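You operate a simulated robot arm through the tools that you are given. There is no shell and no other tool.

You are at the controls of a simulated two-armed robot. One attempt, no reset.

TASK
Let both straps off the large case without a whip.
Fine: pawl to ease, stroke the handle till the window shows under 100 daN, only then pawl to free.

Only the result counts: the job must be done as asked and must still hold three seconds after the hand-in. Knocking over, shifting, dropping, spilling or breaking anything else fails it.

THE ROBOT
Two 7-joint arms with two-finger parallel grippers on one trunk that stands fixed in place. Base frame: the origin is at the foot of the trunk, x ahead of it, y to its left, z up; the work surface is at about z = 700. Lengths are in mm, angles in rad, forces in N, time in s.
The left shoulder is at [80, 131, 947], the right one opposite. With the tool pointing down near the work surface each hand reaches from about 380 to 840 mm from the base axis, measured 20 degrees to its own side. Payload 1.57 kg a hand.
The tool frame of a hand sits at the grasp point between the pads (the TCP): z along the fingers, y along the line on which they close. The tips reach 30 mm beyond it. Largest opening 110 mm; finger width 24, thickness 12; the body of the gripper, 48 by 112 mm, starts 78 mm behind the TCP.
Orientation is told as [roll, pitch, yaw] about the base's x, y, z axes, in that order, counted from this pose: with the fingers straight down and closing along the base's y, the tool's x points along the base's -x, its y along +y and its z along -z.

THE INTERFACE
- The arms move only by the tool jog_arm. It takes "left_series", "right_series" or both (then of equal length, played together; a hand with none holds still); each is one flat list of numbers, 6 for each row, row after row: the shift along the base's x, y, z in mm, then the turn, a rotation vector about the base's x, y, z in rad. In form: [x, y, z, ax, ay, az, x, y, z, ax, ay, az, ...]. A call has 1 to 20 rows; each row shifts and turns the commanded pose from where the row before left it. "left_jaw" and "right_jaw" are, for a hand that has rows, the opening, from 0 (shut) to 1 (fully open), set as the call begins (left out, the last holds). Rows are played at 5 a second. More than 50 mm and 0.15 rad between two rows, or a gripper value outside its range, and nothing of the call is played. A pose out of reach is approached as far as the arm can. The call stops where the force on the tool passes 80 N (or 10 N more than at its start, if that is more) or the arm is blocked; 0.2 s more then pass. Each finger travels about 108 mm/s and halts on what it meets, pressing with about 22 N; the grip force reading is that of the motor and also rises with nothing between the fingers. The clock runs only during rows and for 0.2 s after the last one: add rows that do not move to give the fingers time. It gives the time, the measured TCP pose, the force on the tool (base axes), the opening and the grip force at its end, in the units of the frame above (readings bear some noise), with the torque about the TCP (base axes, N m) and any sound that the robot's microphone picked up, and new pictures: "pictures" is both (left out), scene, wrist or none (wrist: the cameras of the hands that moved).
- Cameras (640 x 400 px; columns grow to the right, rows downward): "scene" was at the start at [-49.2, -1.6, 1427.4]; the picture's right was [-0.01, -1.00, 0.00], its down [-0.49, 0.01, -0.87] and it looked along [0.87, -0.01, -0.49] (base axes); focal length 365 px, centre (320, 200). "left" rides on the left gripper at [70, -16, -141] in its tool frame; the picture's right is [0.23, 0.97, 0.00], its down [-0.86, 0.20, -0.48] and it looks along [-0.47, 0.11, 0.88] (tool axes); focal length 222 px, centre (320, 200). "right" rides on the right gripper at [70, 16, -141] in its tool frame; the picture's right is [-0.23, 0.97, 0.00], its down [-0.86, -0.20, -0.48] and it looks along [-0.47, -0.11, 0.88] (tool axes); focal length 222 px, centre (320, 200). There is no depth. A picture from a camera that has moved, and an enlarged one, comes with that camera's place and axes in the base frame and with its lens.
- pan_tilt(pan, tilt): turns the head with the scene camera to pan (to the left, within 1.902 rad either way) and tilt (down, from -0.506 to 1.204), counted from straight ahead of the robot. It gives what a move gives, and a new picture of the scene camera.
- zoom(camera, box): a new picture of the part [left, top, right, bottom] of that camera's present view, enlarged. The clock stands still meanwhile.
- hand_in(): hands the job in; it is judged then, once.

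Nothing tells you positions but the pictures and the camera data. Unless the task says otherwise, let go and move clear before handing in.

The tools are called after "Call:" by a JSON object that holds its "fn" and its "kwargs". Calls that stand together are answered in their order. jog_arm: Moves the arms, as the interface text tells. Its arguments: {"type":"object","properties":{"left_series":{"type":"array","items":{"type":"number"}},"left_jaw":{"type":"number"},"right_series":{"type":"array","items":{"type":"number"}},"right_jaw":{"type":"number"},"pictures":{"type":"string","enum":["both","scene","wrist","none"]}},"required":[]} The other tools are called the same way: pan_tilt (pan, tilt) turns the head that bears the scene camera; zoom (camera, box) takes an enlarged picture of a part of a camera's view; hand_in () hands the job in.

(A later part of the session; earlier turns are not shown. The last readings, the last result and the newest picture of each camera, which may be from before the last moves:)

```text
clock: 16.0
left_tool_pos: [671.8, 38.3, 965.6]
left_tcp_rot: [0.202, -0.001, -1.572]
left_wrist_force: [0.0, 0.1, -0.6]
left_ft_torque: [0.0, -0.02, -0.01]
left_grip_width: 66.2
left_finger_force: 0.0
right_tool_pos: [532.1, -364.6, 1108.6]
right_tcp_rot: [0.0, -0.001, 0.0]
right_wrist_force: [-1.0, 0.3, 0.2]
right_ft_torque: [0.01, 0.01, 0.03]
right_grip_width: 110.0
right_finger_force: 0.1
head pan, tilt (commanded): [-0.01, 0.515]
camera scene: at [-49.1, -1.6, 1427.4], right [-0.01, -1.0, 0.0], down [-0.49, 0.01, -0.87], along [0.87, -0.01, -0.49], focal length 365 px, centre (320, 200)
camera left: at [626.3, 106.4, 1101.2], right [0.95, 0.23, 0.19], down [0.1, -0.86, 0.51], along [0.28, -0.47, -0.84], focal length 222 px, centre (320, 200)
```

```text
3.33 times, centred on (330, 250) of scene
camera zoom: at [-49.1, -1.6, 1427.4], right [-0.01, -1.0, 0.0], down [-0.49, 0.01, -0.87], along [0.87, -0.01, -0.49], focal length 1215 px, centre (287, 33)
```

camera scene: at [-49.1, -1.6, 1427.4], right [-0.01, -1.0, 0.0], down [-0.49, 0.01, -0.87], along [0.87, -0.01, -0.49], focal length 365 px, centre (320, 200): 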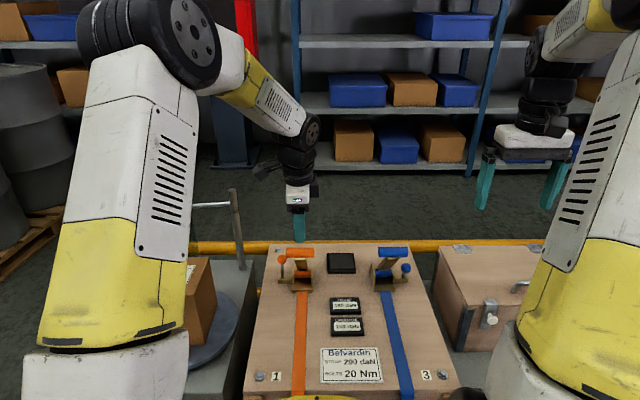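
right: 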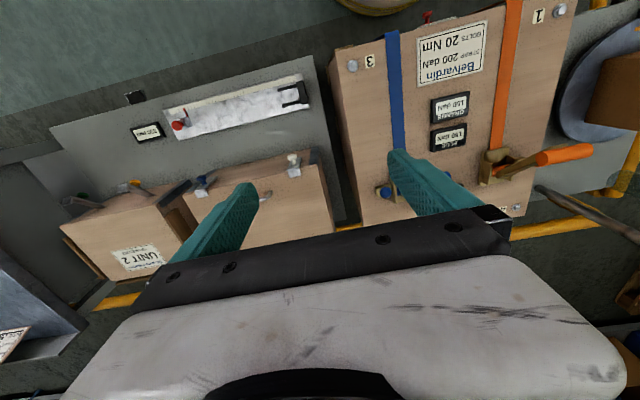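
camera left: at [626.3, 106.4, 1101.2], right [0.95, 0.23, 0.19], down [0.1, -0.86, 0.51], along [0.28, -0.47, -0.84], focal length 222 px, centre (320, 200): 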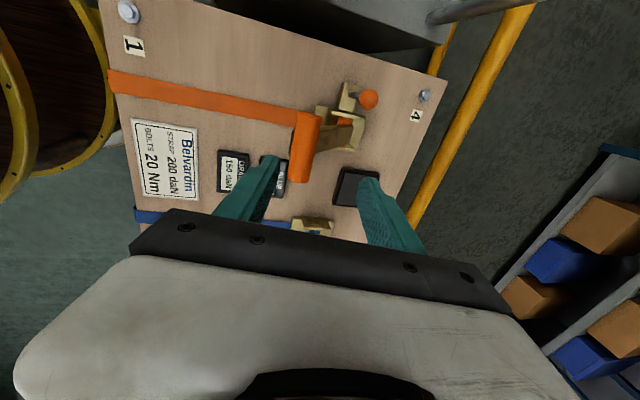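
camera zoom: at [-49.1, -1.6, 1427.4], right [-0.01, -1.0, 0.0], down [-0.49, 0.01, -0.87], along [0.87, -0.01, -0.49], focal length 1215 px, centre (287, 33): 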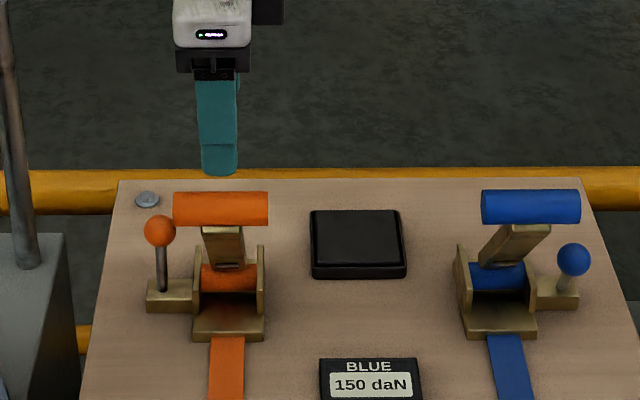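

The bar runs from y≈3 to y≈70 at x≈673. I'll descend so the fingertips straddle it.

Call:
{"fn": "jog_arm", "kwargs": {"left_series": [0, 0, -20, 0, 0, 0, 0, 0.5, -20, 0, 0, 0, 0, 0, -20, 0, 0, 0, 0, 0, -14, 0, 0, 0, 0, 0, 0, 0, 0, 0], "left_jaw": 0.6, "pictures": "both"}}

Call:
{"fn": "zoom", "kwargs": {"camera": "left", "box": [200, 80, 440, 240]}}

Call:
{"fn": "zoom", "kwargs": {"camera": "scene", "box": [250, 190, 410, 310]}}

```text
clock: 17.2
left_tool_pos: [671.9, 40.2, 890.6]
left_tcp_rot: [0.2, 0.0, -1.573]
left_wrist_force: [1.0, 0.3, 0.4]
left_ft_torque: [-0.02, -0.02, -0.03]
left_grip_width: 66.2
left_finger_force: 0.0
right_tool_pos: [531.9, -364.8, 1107.5]
right_tcp_rot: [0.001, 0.001, 0.0]
right_wrist_force: [-0.2, -0.8, -0.2]
right_ft_torque: [0.01, 0.0, 0.0]
right_grip_width: 110.2
right_finger_force: 0.1
head pan, tilt (commanded): [-0.01, 0.515]
camera scene: at [-49.2, -1.6, 1427.4], right [-0.01, -1.0, 0.0], down [-0.49, 0.01, -0.87], along [0.87, -0.01, -0.49], focal length 365 px, centre (320, 200)
camera left: at [626.0, 108.3, 1026.9], right [0.95, 0.23, 0.19], down [0.1, -0.86, 0.51], along [0.28, -0.47, -0.84], focal length 222 px, centre (320, 200)
```

scene: 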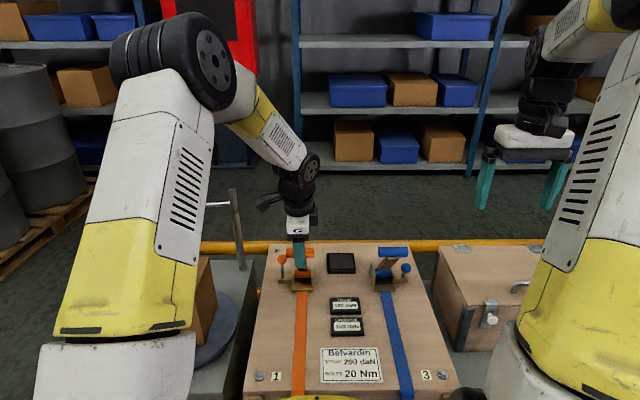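
left: 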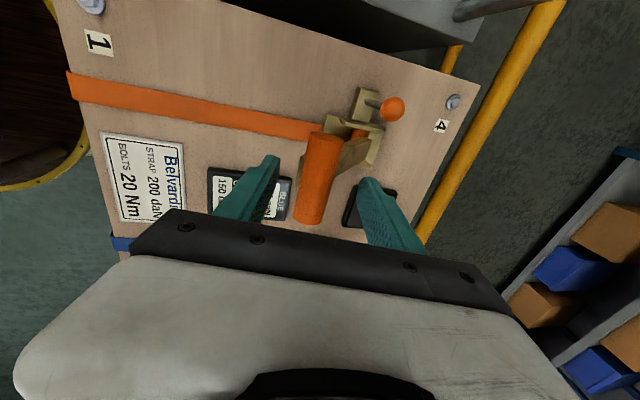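

```text
2.50 times, centred on (320, 160) of left
camera zoom: at [626.0, 108.3, 1026.9], right [0.95, 0.23, 0.19], down [0.1, -0.86, 0.51], along [0.28, -0.47, -0.84], focal length 555 px, centre (320, 300)
```

zoom: 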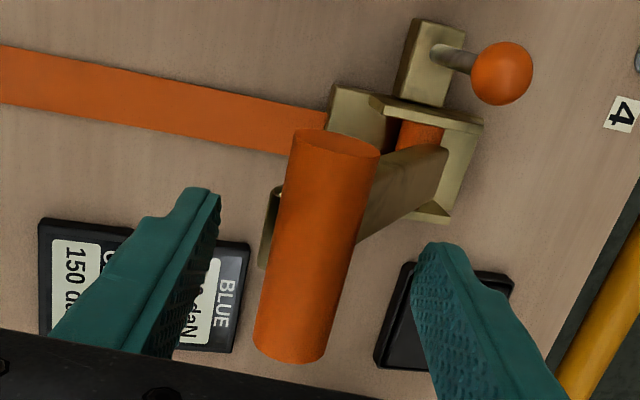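

```text
3.33 times, centred on (330, 250) of scene
camera zoom: at [-49.2, -1.6, 1427.4], right [-0.01, -1.0, 0.0], down [-0.49, 0.01, -0.87], along [0.87, -0.01, -0.49], focal length 1215 px, centre (287, 33)
```

zoom: 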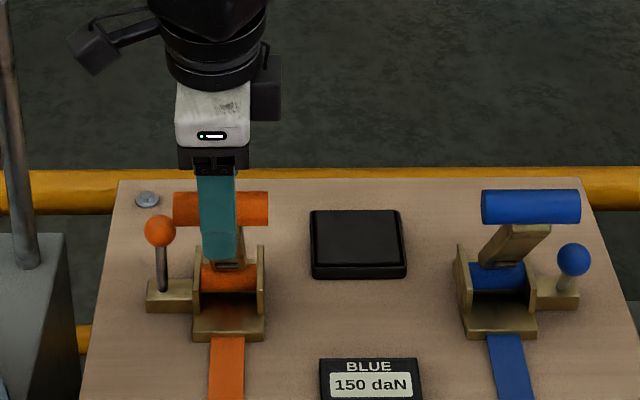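

The bar is between the fingers. I'll close on it.

Call:
{"fn": "jog_arm", "kwargs": {"left_series": [0, 0, 0, 0, 0, 0, 0, 0, 0, 0, 0, 0, 0, 0, 0, 0, 0, 0, 0, 0, 0, 0, 0, 0], "left_jaw": 0.2, "pictures": "wrist"}}

Call:
{"fn": "zoom", "kwargs": {"camera": "left", "box": [200, 80, 440, 240]}}

Call:
{"fn": "zoom", "kwargs": {"camera": "scene", "box": [250, 220, 410, 340]}}

```text
clock: 18.2
left_tool_pos: [670.4, 40.7, 890.2]
left_tcp_rot: [0.199, 0.001, -1.572]
left_wrist_force: [-17.7, 0.1, 8.3]
left_ft_torque: [0.02, 0.67, -0.01]
left_grip_width: 35.5
left_finger_force: 7.5
right_tool_pos: [531.4, -364.5, 1108.1]
right_tcp_rot: [-0.001, -0.001, 0.003]
right_wrist_force: [-1.6, 0.6, -0.6]
right_ft_torque: [0.01, 0.0, -0.02]
right_grip_width: 110.1
right_finger_force: 0.1
head pan, tilt (commanded): [-0.01, 0.515]
camera left: at [625.0, 108.2, 1027.3], right [0.95, 0.23, 0.19], down [0.1, -0.86, 0.51], along [0.28, -0.47, -0.84], focal length 222 px, centre (320, 200)
```

left: 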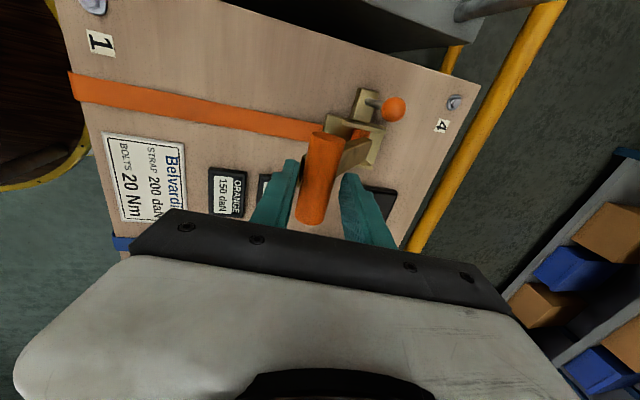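

```text
2.50 times, centred on (320, 160) of left
camera zoom: at [625.0, 108.2, 1027.3], right [0.95, 0.23, 0.19], down [0.1, -0.86, 0.51], along [0.28, -0.47, -0.84], focal length 555 px, centre (320, 300)
```

zoom: 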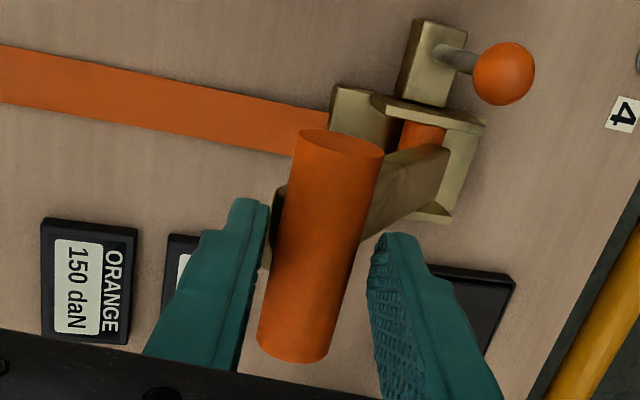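

```text
3.33 times, centred on (330, 280) of scene
camera zoom: at [-50.1, -1.6, 1427.4], right [-0.01, -1.0, 0.0], down [-0.49, 0.01, -0.87], along [0.87, -0.01, -0.49], focal length 1215 px, centre (287, -67)
```

zoom: 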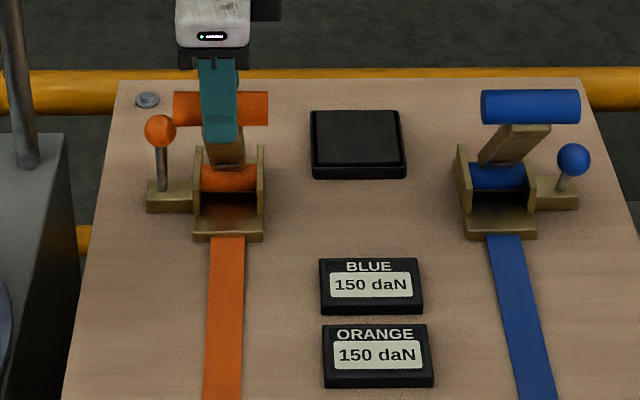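

The near finger met the bar first, so the bar is a few millimetres closer to me than I'd centred (x≈670). I'll shift the hand back a little and let the jaw finish closing.

Call:
{"fn": "jog_arm", "kwargs": {"left_series": [-3, 0, 0, 0, 0, 0, -2, 0, 0, 0, 0, 0, 0, 0, 0, 0, 0, 0, 0, 0, 0, 0, 0, 0], "left_jaw": 0.2, "pictures": "none"}}

Call:
{"fn": "zoom", "kwargs": {"camera": "left", "box": [200, 80, 440, 240]}}

Call:
{"fn": "zoom", "kwargs": {"camera": "scene", "box": [250, 220, 410, 340]}}

```text
clock: 19.2
left_tool_pos: [666.8, 39.7, 891.1]
left_tcp_rot: [0.201, -0.002, -1.569]
left_wrist_force: [-0.6, 1.3, 0.7]
left_ft_torque: [-0.01, 0.18, 0.05]
left_grip_width: 26.7
left_finger_force: 2.4
right_tool_pos: [532.0, -364.1, 1108.7]
right_tcp_rot: [0.001, 0.001, 0.0]
right_wrist_force: [0.0, 0.0, -0.4]
right_ft_torque: [-0.01, 0.02, -0.01]
right_grip_width: 109.9
right_finger_force: 0.1
head pan, tilt (commanded): [-0.01, 0.515]
```

```text
2.50 times, centred on (320, 160) of left
camera zoom: at [621.3, 108.0, 1027.2], right [0.95, 0.23, 0.19], down [0.1, -0.86, 0.51], along [0.28, -0.47, -0.84], focal length 555 px, centre (320, 300)
```

zoom: 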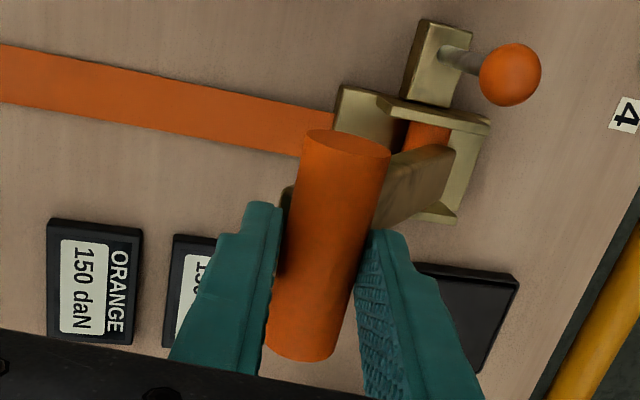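

```text
3.33 times, centred on (330, 280) of scene
camera zoom: at [-49.1, -1.6, 1427.4], right [-0.01, -1.0, 0.0], down [-0.49, 0.01, -0.87], along [0.87, -0.01, -0.49], focal length 1215 px, centre (287, -67)
```

zoom: 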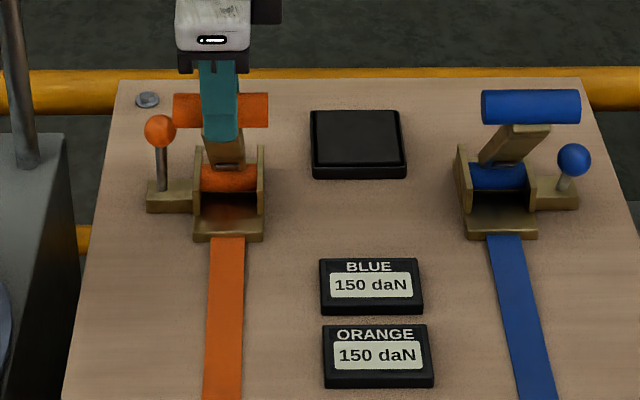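

The bar is now clamped at about (671, 40, 869). I'll try a gentle stroke away from me along the arc and watch force, sound and the orange window.

Call:
{"fn": "jog_arm", "kwargs": {"left_series": [5, 0, 3, 0, 0, 0, 5, 0, 2.8, 0, 0, 0, 5, 0, 2.6, 0, 0, 0, 0, 0, 0, 0, 0, 0], "left_jaw": 0.15, "pictures": "none"}}

Call:
{"fn": "zoom", "kwargs": {"camera": "left", "box": [200, 80, 440, 240]}}

Call:
{"fn": "zoom", "kwargs": {"camera": "scene", "box": [250, 220, 410, 340]}}

```text
clock: 20.2
left_tool_pos: [671.2, 37.9, 893.4]
left_tcp_rot: [0.174, 0.007, -1.574]
left_wrist_force: [-56.3, -4.7, -22.9]
left_ft_torque: [-0.66, 1.28, 0.22]
left_grip_width: 25.4
left_finger_force: 36.7
right_tool_pos: [531.6, -365.7, 1108.6]
right_tcp_rot: [-0.001, 0.001, 0.0]
right_wrist_force: [0.9, -0.6, -0.2]
right_ft_torque: [-0.01, 0.01, -0.03]
right_grip_width: 109.9
right_finger_force: 0.0
head pan, tilt (commanded): [-0.01, 0.515]
```

```text
2.50 times, centred on (320, 160) of left
camera zoom: at [628.5, 107.0, 1031.2], right [0.96, 0.22, 0.17], down [0.11, -0.86, 0.5], along [0.26, -0.46, -0.85], focal length 555 px, centre (320, 300)
```

zoom: 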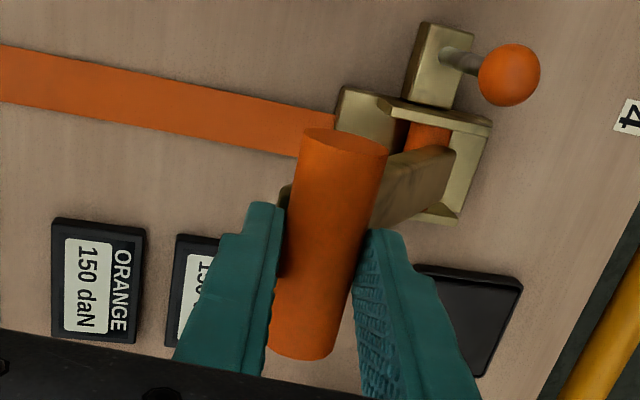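

```text
3.33 times, centred on (330, 280) of scene
camera zoom: at [-50.9, -1.8, 1427.4], right [-0.01, -1.0, 0.0], down [-0.49, 0.01, -0.87], along [0.87, -0.01, -0.49], focal length 1215 px, centre (287, -67)
```

zoom: 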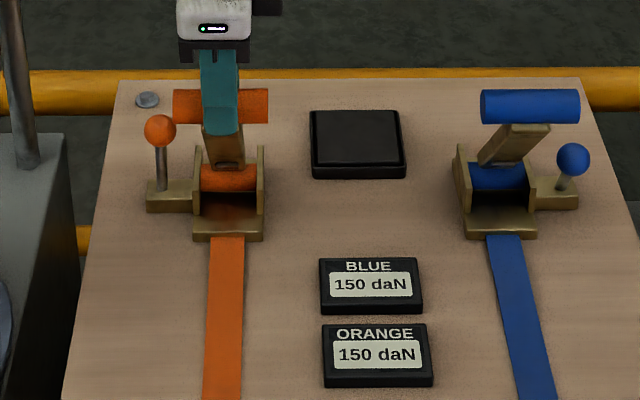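

Pushing away meets a firm stop, so the handle is already at its far end. I'll back off and try the stroke toward me instead.

Call:
{"fn": "jog_arm", "kwargs": {"left_series": [-7, 0, -4, 0, 0, 0, -8, 0, -4.4, 0, 0, 0, -4, 0, -2.5, 0, 0, 0, -4, 0, -2.6, 0, 0, 0, 0, 0, 0, 0, 0, 0], "left_jaw": 0.15, "pictures": "none"}}

Call:
{"fn": "zoom", "kwargs": {"camera": "left", "box": [200, 80, 440, 240]}}

Call:
{"fn": "zoom", "kwargs": {"camera": "scene", "box": [250, 220, 410, 340]}}

```text
clock: 21.4
left_tool_pos: [658.9, 39.2, 886.8]
left_tcp_rot: [0.202, 0.001, -1.571]
left_wrist_force: [4.4, 2.5, 0.3]
left_ft_torque: [-0.14, -0.5, 0.03]
left_grip_width: 25.2
left_finger_force: 36.8
right_tool_pos: [534.1, -363.1, 1107.9]
right_tcp_rot: [-0.001, -0.001, 0.0]
right_wrist_force: [-0.4, -0.1, -0.4]
right_ft_torque: [0.0, 0.0, 0.0]
right_grip_width: 110.1
right_finger_force: 0.0
head pan, tilt (commanded): [-0.01, 0.515]
```

```text
2.50 times, centred on (320, 160) of left
camera zoom: at [612.8, 107.8, 1022.9], right [0.95, 0.23, 0.2], down [0.1, -0.86, 0.51], along [0.28, -0.47, -0.84], focal length 555 px, centre (320, 300)
```

zoom: 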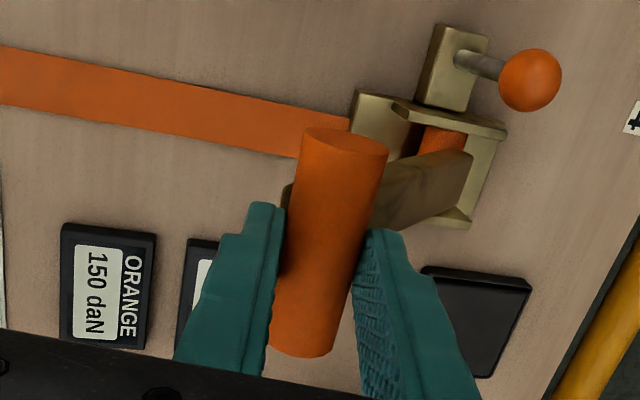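

```text
3.33 times, centred on (330, 280) of scene
camera zoom: at [-49.0, -1.4, 1427.4], right [-0.01, -1.0, 0.0], down [-0.49, 0.01, -0.87], along [0.87, -0.01, -0.49], focal length 1215 px, centre (287, -67)
```

zoom: 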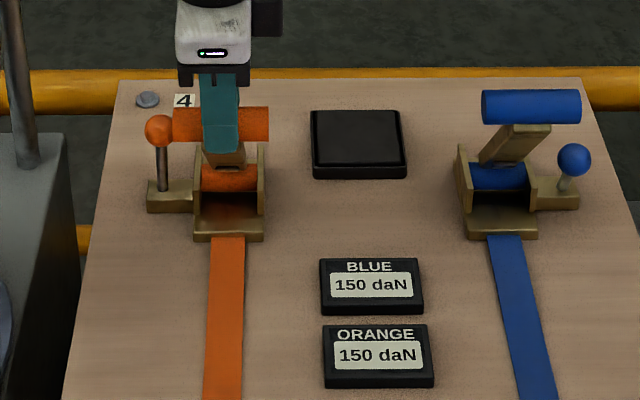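

The handle swings freely toward me with only a few newtons. I'll continue along the arc, turning the hand with the handle.

Call:
{"fn": "jog_arm", "kwargs": {"left_series": [-6.3, 0, -4.4, 0, -0.048, 0, -6.3, 0, -4.4, 0, -0.048, 0, -6.2, 0, -5, 0, -0.052, 0, -6.2, 0, -5.1, 0, -0.053, 0, 0, 0, 0, 0, 0, 0], "left_jaw": 0.15, "pictures": "none"}}

Call:
{"fn": "zoom", "kwargs": {"camera": "left", "box": [200, 80, 440, 240]}}

Call:
{"fn": "zoom", "kwargs": {"camera": "scene", "box": [250, 220, 410, 340]}}

```text
clock: 22.6
left_tool_pos: [635.8, 38.7, 866.1]
left_tcp_rot: [0.402, -0.001, -1.571]
left_wrist_force: [21.8, 0.6, -18.0]
left_ft_torque: [0.08, -0.28, 0.08]
left_grip_width: 25.6
left_finger_force: 36.8
right_tool_pos: [534.5, -363.9, 1106.7]
right_tcp_rot: [0.0, 0.002, 0.001]
right_wrist_force: [-0.8, 0.0, -0.2]
right_ft_torque: [0.0, 0.05, -0.03]
right_grip_width: 110.2
right_finger_force: 0.0
head pan, tilt (commanded): [-0.01, 0.515]
```

```text
2.50 times, centred on (320, 160) of left
camera zoom: at [562.8, 107.9, 991.1], right [0.9, 0.23, 0.38], down [0.0, -0.86, 0.52], along [0.44, -0.47, -0.77], focal length 555 px, centre (320, 300)
```

zoom: 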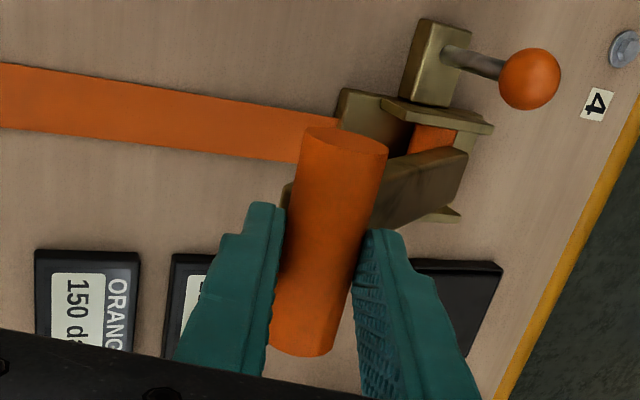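

```text
3.33 times, centred on (330, 280) of scene
camera zoom: at [-47.6, -1.6, 1427.5], right [-0.01, -1.0, 0.0], down [-0.49, 0.01, -0.87], along [0.87, -0.01, -0.49], focal length 1215 px, centre (287, -67)
```

zoom: 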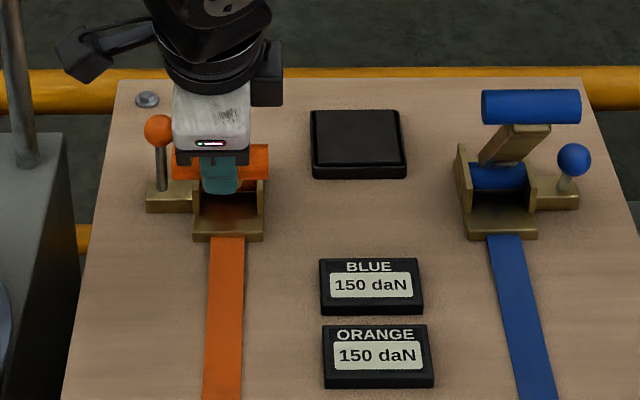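

The handle keeps following, with a slight inward pull because its arc is tighter than I assumed. I'll correct inward and continue.

Call:
{"fn": "jog_arm", "kwargs": {"left_series": [-2.4, 0, -5.2, 0, -0.035, 0, -2.4, 0, -5.2, 0, -0.035, 0, -5.1, 0, -5.9, 0, -0.052, 0, -5.1, 0, -5.9, 0, -0.053, 0, 0, 0, 0, 0, 0, 0], "left_jaw": 0.15, "pictures": "none"}}

Call:
{"fn": "zoom", "kwargs": {"camera": "left", "box": [200, 80, 440, 240]}}

Call:
{"fn": "zoom", "kwargs": {"camera": "scene", "box": [250, 220, 410, 340]}}

```text
clock: 23.8
left_tool_pos: [617.4, 39.3, 845.4]
left_tcp_rot: [0.577, 0.002, -1.57]
left_wrist_force: [-6.6, 4.2, 4.4]
left_ft_torque: [0.23, 0.28, 0.13]
left_grip_width: 25.3
left_finger_force: 36.5
right_tool_pos: [532.3, -364.4, 1108.1]
right_tcp_rot: [0.0, 0.0, 0.0]
right_wrist_force: [-0.8, 0.2, -0.5]
right_ft_torque: [0.0, 0.0, 0.0]
right_grip_width: 110.0
right_finger_force: 0.1
head pan, tilt (commanded): [-0.01, 0.515]
```

```text
2.50 times, centred on (320, 160) of left
camera zoom: at [525.0, 107.7, 955.5], right [0.82, 0.23, 0.53], down [-0.09, -0.86, 0.51], along [0.57, -0.47, -0.68], focal length 555 px, centre (320, 300)
```

zoom: 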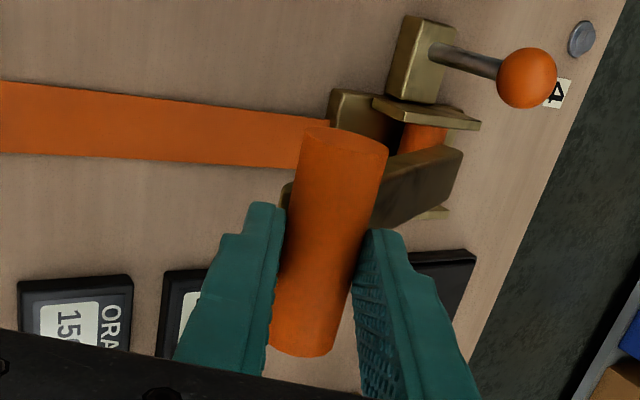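

```text
3.33 times, centred on (330, 280) of scene
camera zoom: at [-49.5, -1.5, 1427.4], right [-0.01, -1.0, 0.0], down [-0.49, 0.01, -0.87], along [0.87, -0.01, -0.49], focal length 1215 px, centre (287, -67)
```

zoom: 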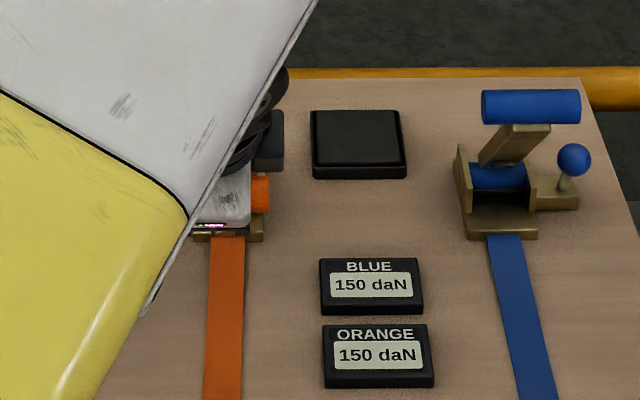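

Forces are small now, so the arc estimate is good. Continuing the stroke toward me.

Call:
{"fn": "jog_arm", "kwargs": {"left_series": [-4.4, 0, -6.3, 0, -0.044, 0, -4.4, 0, -6.3, 0, -0.043, 0, -3.8, 0, -6.6, 0, -0.044, 0, -3.9, 0, -6.7, 0, -0.043, 0, 0, 0, 0, 0, 0, 0], "left_jaw": 0.15, "pictures": "none"}}

Call:
{"fn": "zoom", "kwargs": {"camera": "left", "box": [200, 80, 440, 240]}}

Call:
{"fn": "zoom", "kwargs": {"camera": "scene", "box": [240, 220, 460, 360]}}

```text
clock: 25.0
left_tool_pos: [602.2, 39.4, 818.8]
left_tcp_rot: [0.751, 0.003, -1.57]
left_wrist_force: [7.9, 10.5, -3.3]
left_ft_torque: [0.33, 0.12, 0.33]
left_grip_width: 25.4
left_finger_force: 37.5
right_tool_pos: [532.4, -363.9, 1107.7]
right_tcp_rot: [-0.001, 0.0, -0.001]
right_wrist_force: [-0.5, -0.3, -0.1]
right_ft_torque: [-0.02, -0.01, 0.0]
right_grip_width: 109.7
right_finger_force: 0.1
head pan, tilt (commanded): [-0.01, 0.515]
```

```text
2.50 times, centred on (320, 160) of left
camera zoom: at [492.9, 107.6, 912.6], right [0.71, 0.23, 0.66], down [-0.18, -0.86, 0.48], along [0.68, -0.46, -0.57], focal length 555 px, centre (320, 300)
```

zoom: 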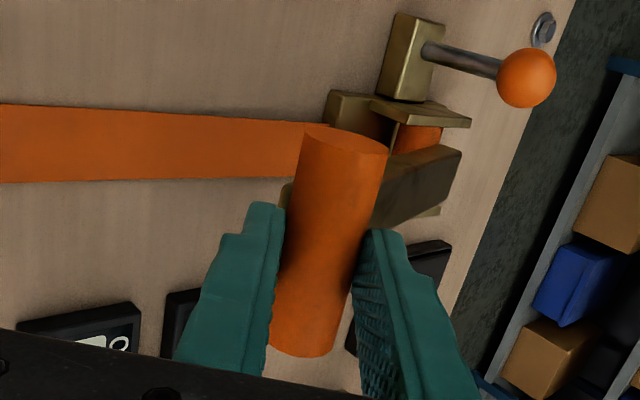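

```text
2.86 times, centred on (350, 290) of scene
camera zoom: at [-48.7, -1.3, 1427.4], right [-0.01, -1.0, 0.0], down [-0.49, 0.01, -0.87], along [0.87, -0.01, -0.49], focal length 1042 px, centre (234, -57)
```

zoom: 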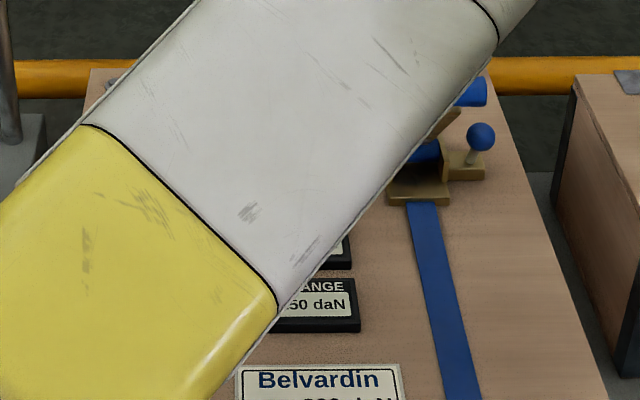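

Call:
{"fn": "zoom", "kwargs": {"camera": "right", "box": [380, 20, 580, 180]}}

Call:
{"fn": "zoom", "kwargs": {"camera": "scene", "box": [0, 0, 640, 400]}}

```text
2.50 times, centred on (480, 100) of right
camera zoom: at [463.5, -346.5, 1248.8], right [0.23, 0.97, 0.0], down [0.86, -0.2, 0.48], along [0.47, -0.11, -0.88], focal length 555 px, centre (-80, 450)
```

zoom: 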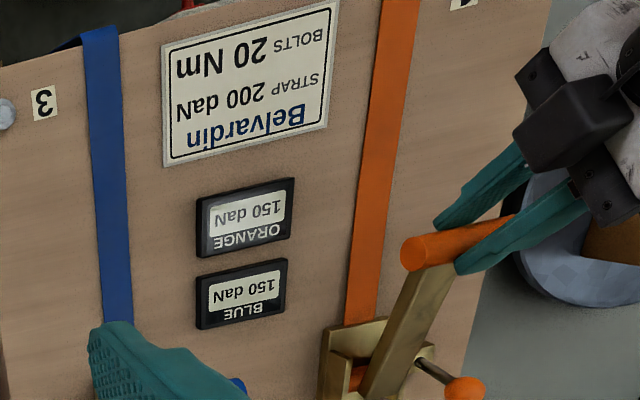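

```text
1.00 times, centred on (320, 200) of scene (not enlarged: the box is as wide or as high as the picture)
camera zoom: at [-48.7, -1.3, 1427.4], right [-0.01, -1.0, 0.0], down [-0.49, 0.01, -0.87], along [0.87, -0.01, -0.49], focal length 365 px, centre (320, 200)
```

zoom: 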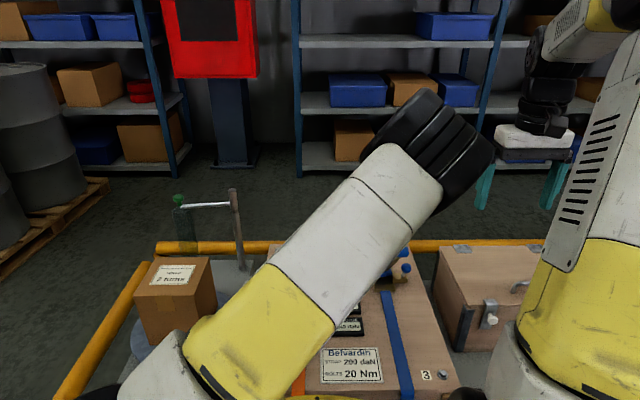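

No change in the window yet, and this hand orientation swings the left elbow across the centre. I'll bring the handle back along the same path, then re-grip the bar by its ends with the jaw along y, so it can pivot in the fingers and the hand can stay upright.

Call:
{"fn": "jog_arm", "kwargs": {"left_series": [3.9, 0, 6.7, 0, 0.043, 0, 3.8, 0, 6.6, 0, 0.044, 0, 4.4, 0, 6.3, 0, 0.043, 0, 4.4, 0, 6.3, 0, 0.044, 0, 5.1, 0, 5.9, 0, 0.053, 0, 5.1, 0, 5.9, 0, 0.052, 0, 3.5, 0, 4.3, 0, 0.035, 0, 3.5, 0, 4.3, 0, 0.035, 0, 5.6, 0, 5.4, 0, 0.053, 0, 5.6, 0, 5.3, 0, 0.052, 0, 5.6, 0, 5, 0, 0.048, 0, 5.6, 0, 5, 0, 0.048, 0, 3.5, 0, 2.3, 0, 0, 0, 0, 0, 0, 0, 0, 0], "left_jaw": 0.15, "pictures": "none"}}

Call:
{"fn": "zoom", "kwargs": {"camera": "right", "box": [380, 20, 580, 180]}}

Call:
{"fn": "zoom", "kwargs": {"camera": "scene", "box": [240, 220, 460, 360]}}

```text
clock: 28.0
left_tool_pos: [661.3, 39.5, 887.3]
left_tcp_rot: [0.201, 0.002, -1.572]
left_wrist_force: [-8.5, 3.4, 9.2]
left_ft_torque: [-0.1, 0.42, 0.04]
left_grip_width: 25.4
left_finger_force: 36.8
right_tool_pos: [531.4, -363.6, 1107.3]
right_tcp_rot: [0.0, -0.001, 0.001]
right_wrist_force: [0.0, -0.1, 0.3]
right_ft_torque: [0.02, 0.0, 0.0]
right_grip_width: 109.8
right_finger_force: 0.0
head pan, tilt (commanded): [-0.01, 0.515]
```

```text
2.50 times, centred on (480, 100) of right
camera zoom: at [462.5, -346.8, 1249.1], right [0.23, 0.97, 0.0], down [0.85, -0.2, 0.48], along [0.47, -0.11, -0.88], focal length 555 px, centre (-80, 450)
```

zoom: 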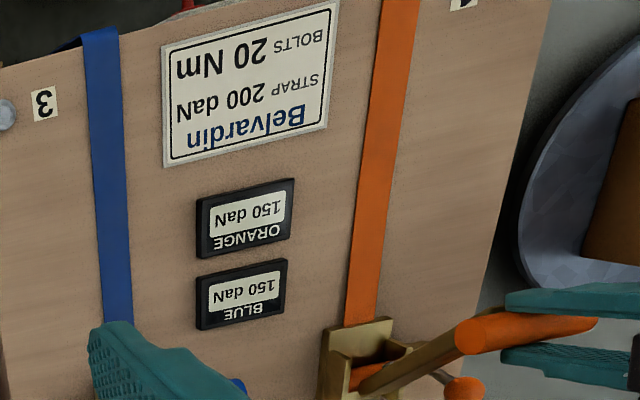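

```text
2.86 times, centred on (350, 290) of scene
camera zoom: at [-49.7, -1.5, 1427.4], right [-0.01, -1.0, 0.0], down [-0.49, 0.01, -0.87], along [0.87, -0.01, -0.49], focal length 1042 px, centre (234, -57)
```

zoom: 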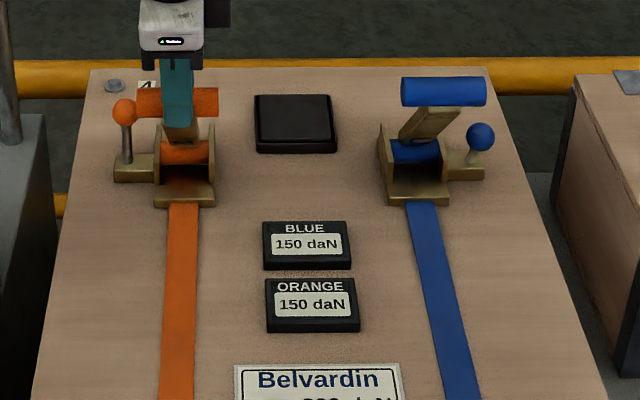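

The handle is back near its rest position. I'll open, retreat along the finger direction, and turn the hand back to jaw-along-y with a full opening.

Call:
{"fn": "jog_arm", "kwargs": {"left_series": [3, 0, 2, 0, 0, 0, 0, 0, 0, 0, 0, 0], "left_jaw": 0.6, "pictures": "none"}}

Call:
{"fn": "jog_arm", "kwargs": {"left_series": [-4, 0, 20, 0, 0, 0, -4, 0, 20, 0, 0, 0, -4, 0, 20, 0, 0, 0, -4, 0, 20, 0, 0, 0, 0, 0, 10, 0, 0.1, 0, 0, 0, 10, 0, 0.1, 0, 0, 0, 0, 0, 0, 0.131, 0, 0, 0, 0, 0, 0.131, 0, 0, 0, 0, 0, 0.131, 0, 0, 0, 0, 0, 0.131, 0, 0, 0, 0, 0, 0.131, 0, 0, 0, 0, 0, 0.131, 0, 0, 0, 0, 0, 0.131, 0, 0, 0, 0, 0, 0.131, 0, 0, 0, 0, 0, 0.131, 0, 0, 0, 0, 0, 0.131, 0, 0, 0, 0, 0, 0.131, 0, 0, 0, 0, 0, 0.13, 0, 0, 0, 0, 0, 0], "left_jaw": 1.0, "pictures": "both"}}

Call:
{"fn": "zoom", "kwargs": {"camera": "left", "box": [160, 60, 480, 220]}}

Call:
{"fn": "zoom", "kwargs": {"camera": "scene", "box": [240, 220, 460, 360]}}

Call:
{"fn": "zoom", "kwargs": {"camera": "right", "box": [440, 80, 640, 220]}}

```text
clock: 28.6
left_tool_pos: [664.2, 37.8, 889.3]
left_tcp_rot: [0.201, 0.001, -1.573]
left_wrist_force: [0.1, 0.1, -0.7]
left_ft_torque: [-0.03, -0.03, 0.01]
left_grip_width: 66.0
left_finger_force: 0.0
right_tool_pos: [533.3, -365.3, 1107.0]
right_tcp_rot: [0.001, 0.0, 0.0]
right_wrist_force: [0.0, -0.6, 0.2]
right_ft_torque: [-0.01, 0.02, 0.01]
right_grip_width: 110.4
right_finger_force: 0.2
head pan, tilt (commanded): [-0.01, 0.515]
```

```text
clock: 32.6
left_tool_pos: [649.1, 38.9, 989.9]
left_tcp_rot: [0.0, -0.001, 0.002]
left_wrist_force: [-0.3, -0.3, 0.1]
left_ft_torque: [-0.01, 0.03, 0.02]
left_grip_width: 110.1
left_finger_force: 0.0
right_tool_pos: [531.8, -363.6, 1108.1]
right_tcp_rot: [0.0, 0.001, -0.001]
right_wrist_force: [-0.3, 0.3, -0.5]
right_ft_torque: [-0.01, -0.02, 0.0]
right_grip_width: 109.7
right_finger_force: 0.0
head pan, tilt (commanded): [-0.01, 0.515]
camera scene: at [-49.1, -1.6, 1427.4], right [-0.01, -1.0, 0.0], down [-0.49, 0.01, -0.87], along [0.87, -0.01, -0.49], focal length 365 px, centre (320, 200)
camera left: at [577.6, 21.2, 1132.7], right [-0.23, 0.97, 0.0], down [0.85, 0.2, 0.48], along [0.47, 0.11, -0.88], focal length 222 px, centre (320, 200)
```

scene: 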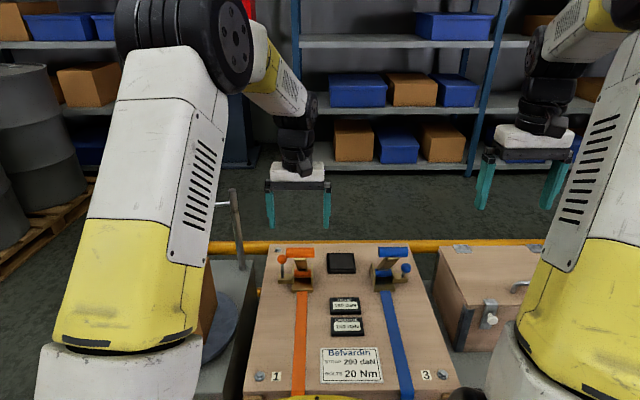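
left: 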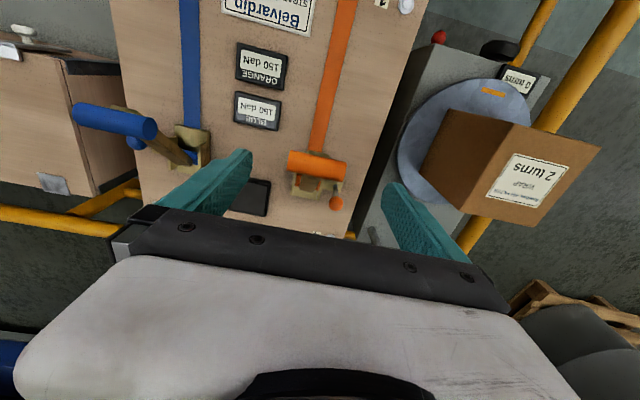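

```text
2.00 times, centred on (320, 140) of left
camera zoom: at [577.6, 21.2, 1132.7], right [-0.23, 0.97, 0.0], down [0.85, 0.2, 0.48], along [0.47, 0.11, -0.88], focal length 444 px, centre (320, 320)
```

zoom: 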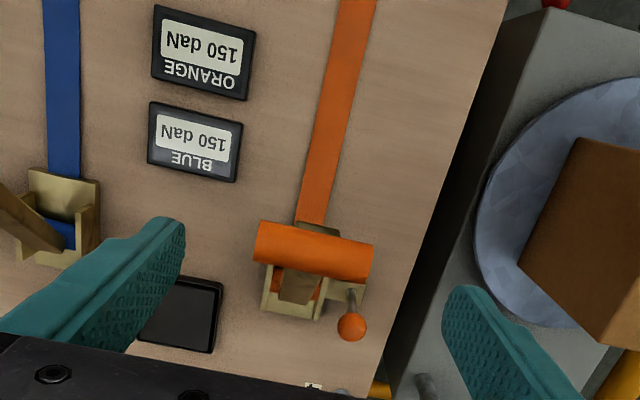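

```text
2.86 times, centred on (350, 290) of scene
camera zoom: at [-49.1, -1.6, 1427.4], right [-0.01, -1.0, 0.0], down [-0.49, 0.01, -0.87], along [0.87, -0.01, -0.49], focal length 1042 px, centre (234, -57)
```

zoom: 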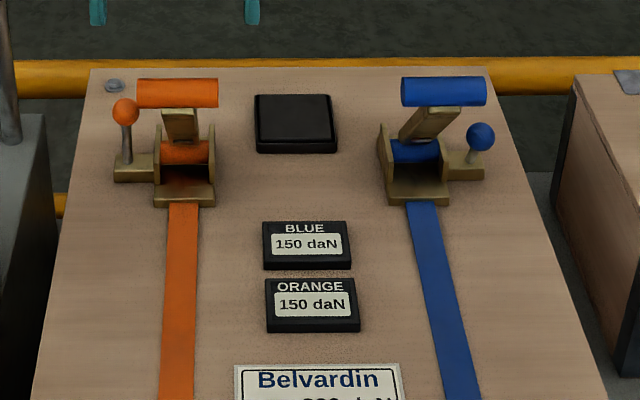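

```text
2.86 times, centred on (540, 150) of right
camera zoom: at [463.0, -346.8, 1248.9], right [0.23, 0.97, 0.0], down [0.86, -0.2, 0.48], along [0.47, -0.11, -0.88], focal length 635 px, centre (-309, 343)
```

zoom: 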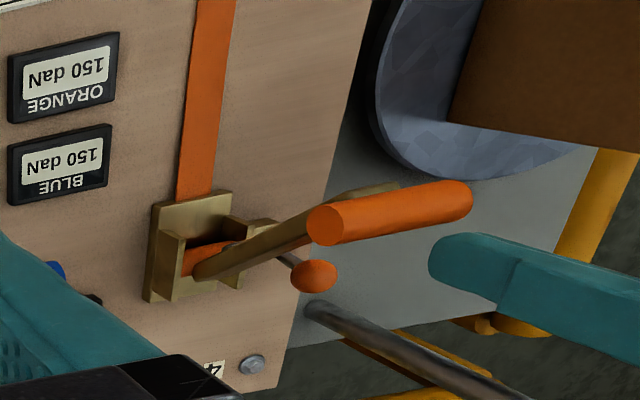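

The handle stays where I left it. The bar is centred near (670, 40, 874) and spans y 5 to 76. I'll move over it and lower the fully open jaw around its two ends.

Call:
{"fn": "jog_arm", "kwargs": {"left_series": [20.4, 1.5, -8, 0, 0, 0, 0, 0, -25, 0, 0, 0, 0, 0, -25, 0, 0, 0, 0, 0, -25, 0, 0, 0, 0, 0, -22, 0, 0, 0, 0, 0, 0, 0, 0, 0], "left_jaw": 1.0, "pictures": "both"}}

Call:
{"fn": "zoom", "kwargs": {"camera": "left", "box": [160, 60, 480, 220]}}

Call:
{"fn": "zoom", "kwargs": {"camera": "scene", "box": [240, 210, 420, 330]}}

Call:
{"fn": "zoom", "kwargs": {"camera": "right", "box": [440, 80, 640, 220]}}

```text
clock: 34.0
left_tool_pos: [668.9, 38.7, 883.6]
left_tcp_rot: [0.001, -0.001, 0.0]
left_wrist_force: [-0.7, 0.9, -0.4]
left_ft_torque: [0.0, 0.01, -0.01]
left_grip_width: 109.9
left_finger_force: 0.1
right_tool_pos: [533.2, -364.0, 1108.7]
right_tcp_rot: [-0.002, 0.0, 0.001]
right_wrist_force: [-0.1, -0.7, 0.0]
right_ft_torque: [0.0, 0.02, -0.02]
right_grip_width: 109.8
right_finger_force: 0.0
head pan, tilt (commanded): [-0.01, 0.515]
camera scene: at [-49.2, -1.6, 1427.4], right [-0.01, -1.0, 0.0], down [-0.49, 0.01, -0.87], along [0.87, -0.01, -0.49], focal length 365 px, centre (320, 200)
camera left: at [597.7, 22.0, 1026.5], right [-0.23, 0.97, 0.0], down [0.86, 0.2, 0.48], along [0.47, 0.11, -0.88], focal length 222 px, centre (320, 200)
```

scene: 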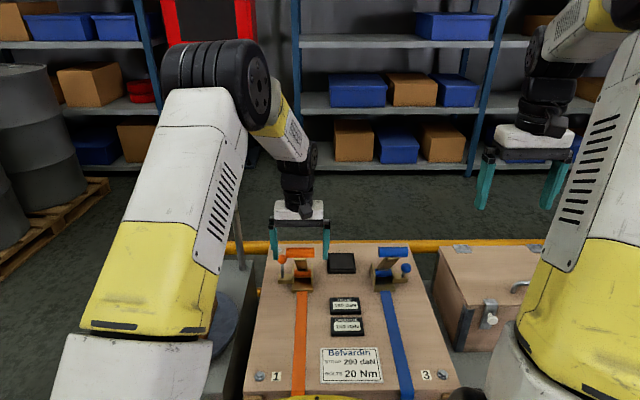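
left: 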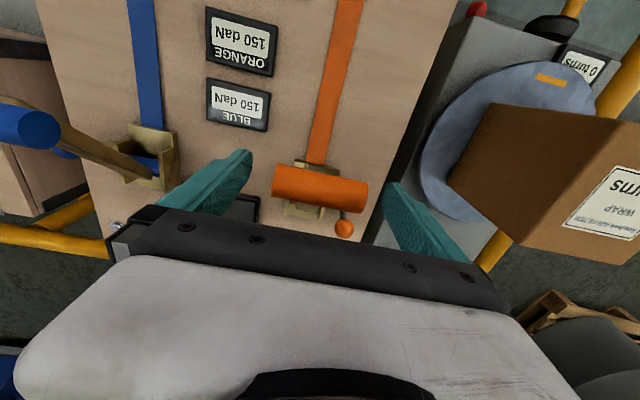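

```text
2.00 times, centred on (320, 140) of left
camera zoom: at [597.7, 22.0, 1026.5], right [-0.23, 0.97, 0.0], down [0.86, 0.2, 0.48], along [0.47, 0.11, -0.88], focal length 444 px, centre (320, 320)
```

zoom: 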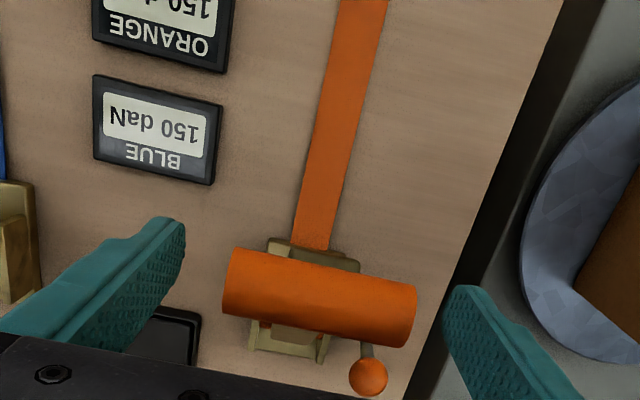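

```text
3.33 times, centred on (330, 270) of scene
camera zoom: at [-49.2, -1.6, 1427.4], right [-0.01, -1.0, 0.0], down [-0.49, 0.01, -0.87], along [0.87, -0.01, -0.49], focal length 1215 px, centre (287, -33)
```

zoom: 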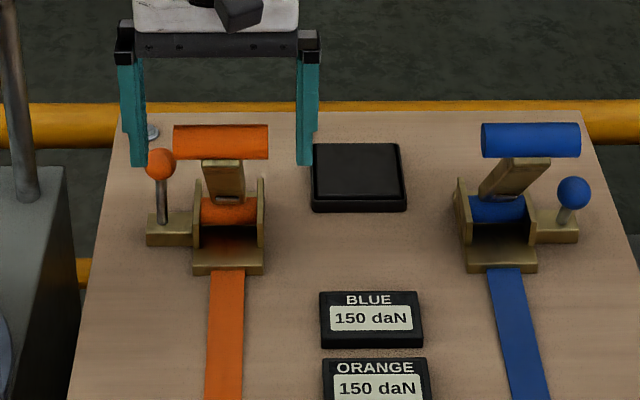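

```text
2.86 times, centred on (540, 150) of right
camera zoom: at [463.0, -346.8, 1248.9], right [0.23, 0.97, 0.0], down [0.86, -0.2, 0.48], along [0.47, -0.11, -0.88], focal length 635 px, centre (-309, 343)
```

zoom: 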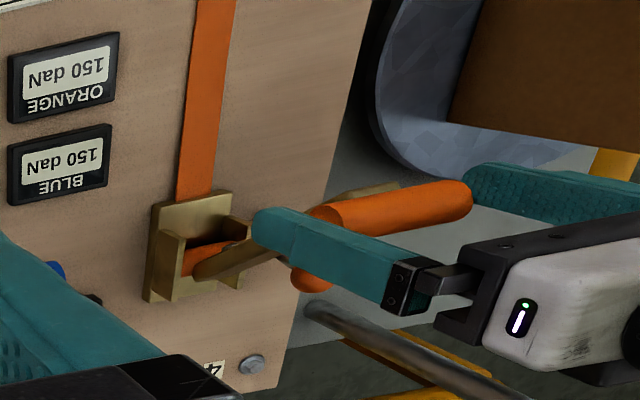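

The fingers stand outside both ends of the bar. Now I'll close on the ends.

Call:
{"fn": "jog_arm", "kwargs": {"left_series": [0, 1.5, 0, 0, 0, 0, 0, 0, 0, 0, 0, 0, 0, 0, 0, 0, 0, 0, 0, 0, 0, 0, 0, 0], "left_jaw": 0.58, "pictures": "none"}}

Call:
{"fn": "zoom", "kwargs": {"camera": "left", "box": [200, 80, 440, 220]}}

Call:
{"fn": "zoom", "kwargs": {"camera": "scene", "box": [240, 210, 420, 330]}}

Call:
{"fn": "zoom", "kwargs": {"camera": "right", "box": [440, 80, 640, 220]}}

```text
clock: 35.0
left_tool_pos: [668.5, 40.2, 884.5]
left_tcp_rot: [-0.002, 0.001, 0.0]
left_wrist_force: [2.2, -7.1, -7.2]
left_ft_torque: [-0.3, -0.03, 0.17]
left_grip_width: 95.0
left_finger_force: 45.2
right_tool_pos: [533.7, -364.6, 1106.4]
right_tcp_rot: [-0.003, 0.0, 0.0]
right_wrist_force: [-0.2, 0.6, 1.5]
right_ft_torque: [-0.01, 0.02, -0.02]
right_grip_width: 110.0
right_finger_force: 0.3
head pan, tilt (commanded): [-0.01, 0.515]
```

```text
2.67 times, centred on (320, 150) of left
camera zoom: at [597.8, 22.8, 1026.6], right [-0.23, 0.97, 0.0], down [0.86, 0.2, 0.48], along [0.47, 0.11, -0.88], focal length 592 px, centre (320, 333)
```

zoom: 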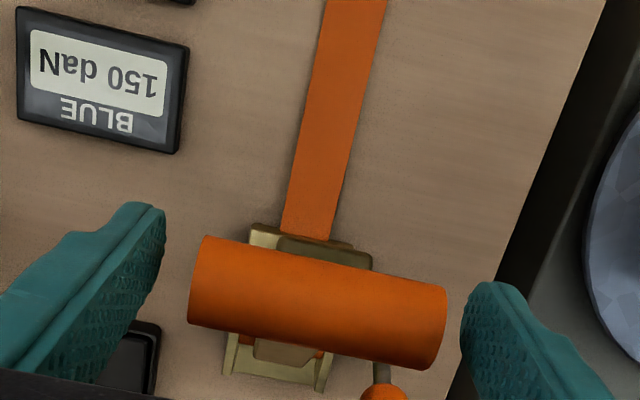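

```text
3.33 times, centred on (330, 270) of scene
camera zoom: at [-48.8, -2.0, 1427.4], right [-0.01, -1.0, 0.0], down [-0.49, 0.01, -0.87], along [0.87, -0.01, -0.49], focal length 1215 px, centre (287, -33)
```

zoom: 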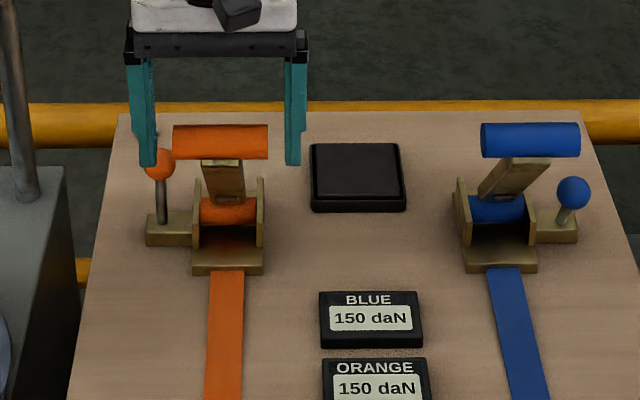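

```text
2.86 times, centred on (540, 150) of right
camera zoom: at [463.3, -347.2, 1248.7], right [0.23, 0.97, 0.0], down [0.86, -0.2, 0.48], along [0.47, -0.11, -0.88], focal length 635 px, centre (-309, 343)
```

zoom: 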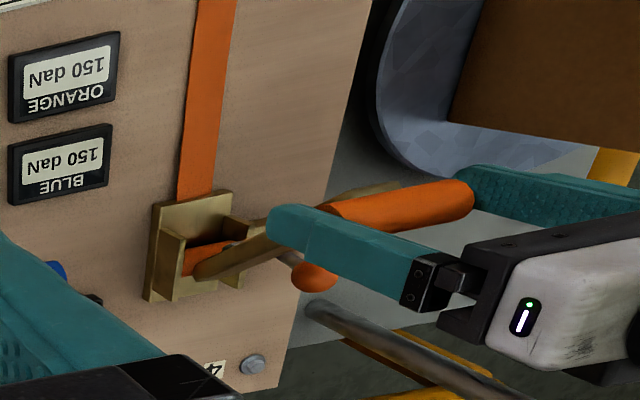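

The jaw stopped at 95 mm, so the bar seems to have effectively longer, rounded ends. That works as a pivot grip. I'll pull the handle toward me in an arc again with the hand upright.

Call:
{"fn": "jog_arm", "kwargs": {"left_series": [-7.3, 0, -5.4, 0, 0, 0, -7.3, 0, -5.8, 0, 0, 0, -6.6, 0, -6.3, 0, 0, 0, -6.5, 0, -6.6, 0, 0, 0, 0, 0, 0, 0, 0, 0], "left_jaw": 0.58, "pictures": "none"}}

Call:
{"fn": "zoom", "kwargs": {"camera": "left", "box": [200, 80, 440, 220]}}

Call:
{"fn": "zoom", "kwargs": {"camera": "scene", "box": [240, 210, 420, 330]}}

Call:
{"fn": "zoom", "kwargs": {"camera": "right", "box": [440, 80, 640, 220]}}

```text
clock: 36.2
left_tool_pos: [642.0, 39.9, 860.8]
left_tcp_rot: [0.0, 0.0, -0.001]
left_wrist_force: [10.5, -19.8, 4.3]
left_ft_torque: [-0.48, -1.45, 0.01]
left_grip_width: 95.2
left_finger_force: 45.5
right_tool_pos: [532.3, -365.5, 1107.5]
right_tcp_rot: [0.0, 0.0, 0.002]
right_wrist_force: [-0.1, 0.8, -0.5]
right_ft_torque: [0.03, 0.01, 0.02]
right_grip_width: 110.0
right_finger_force: 0.1
head pan, tilt (commanded): [-0.01, 0.515]
```

```text
2.67 times, centred on (320, 150) of left
camera zoom: at [570.6, 22.9, 1003.8], right [-0.23, 0.97, 0.0], down [0.85, 0.2, 0.48], along [0.47, 0.11, -0.88], focal length 592 px, centre (320, 333)
```

zoom: 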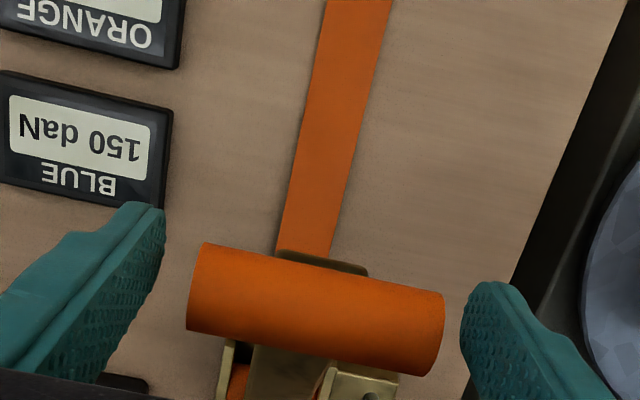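

```text
3.33 times, centred on (330, 270) of scene
camera zoom: at [-48.9, -2.4, 1427.4], right [-0.01, -1.0, 0.0], down [-0.49, 0.01, -0.87], along [0.87, -0.01, -0.49], focal length 1215 px, centre (287, -33)
```

zoom: 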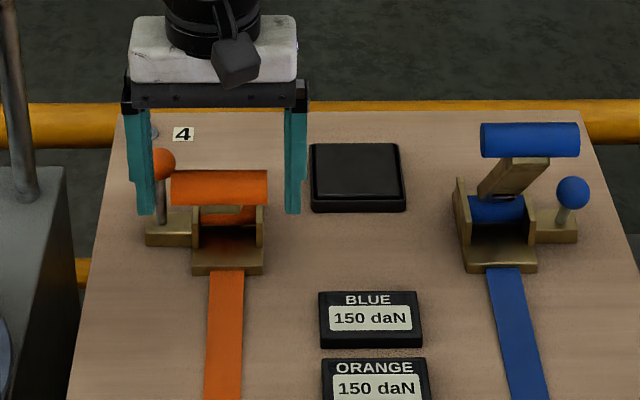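

```text
2.86 times, centred on (540, 150) of right
camera zoom: at [463.1, -347.7, 1248.6], right [0.23, 0.97, 0.0], down [0.86, -0.2, 0.48], along [0.47, -0.11, -0.88], focal length 635 px, centre (-309, 343)
```

zoom: 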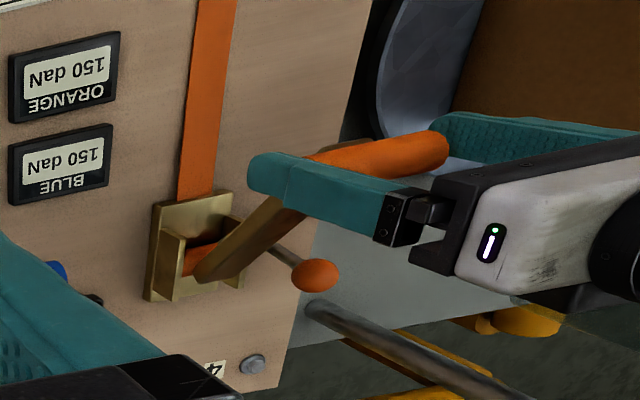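

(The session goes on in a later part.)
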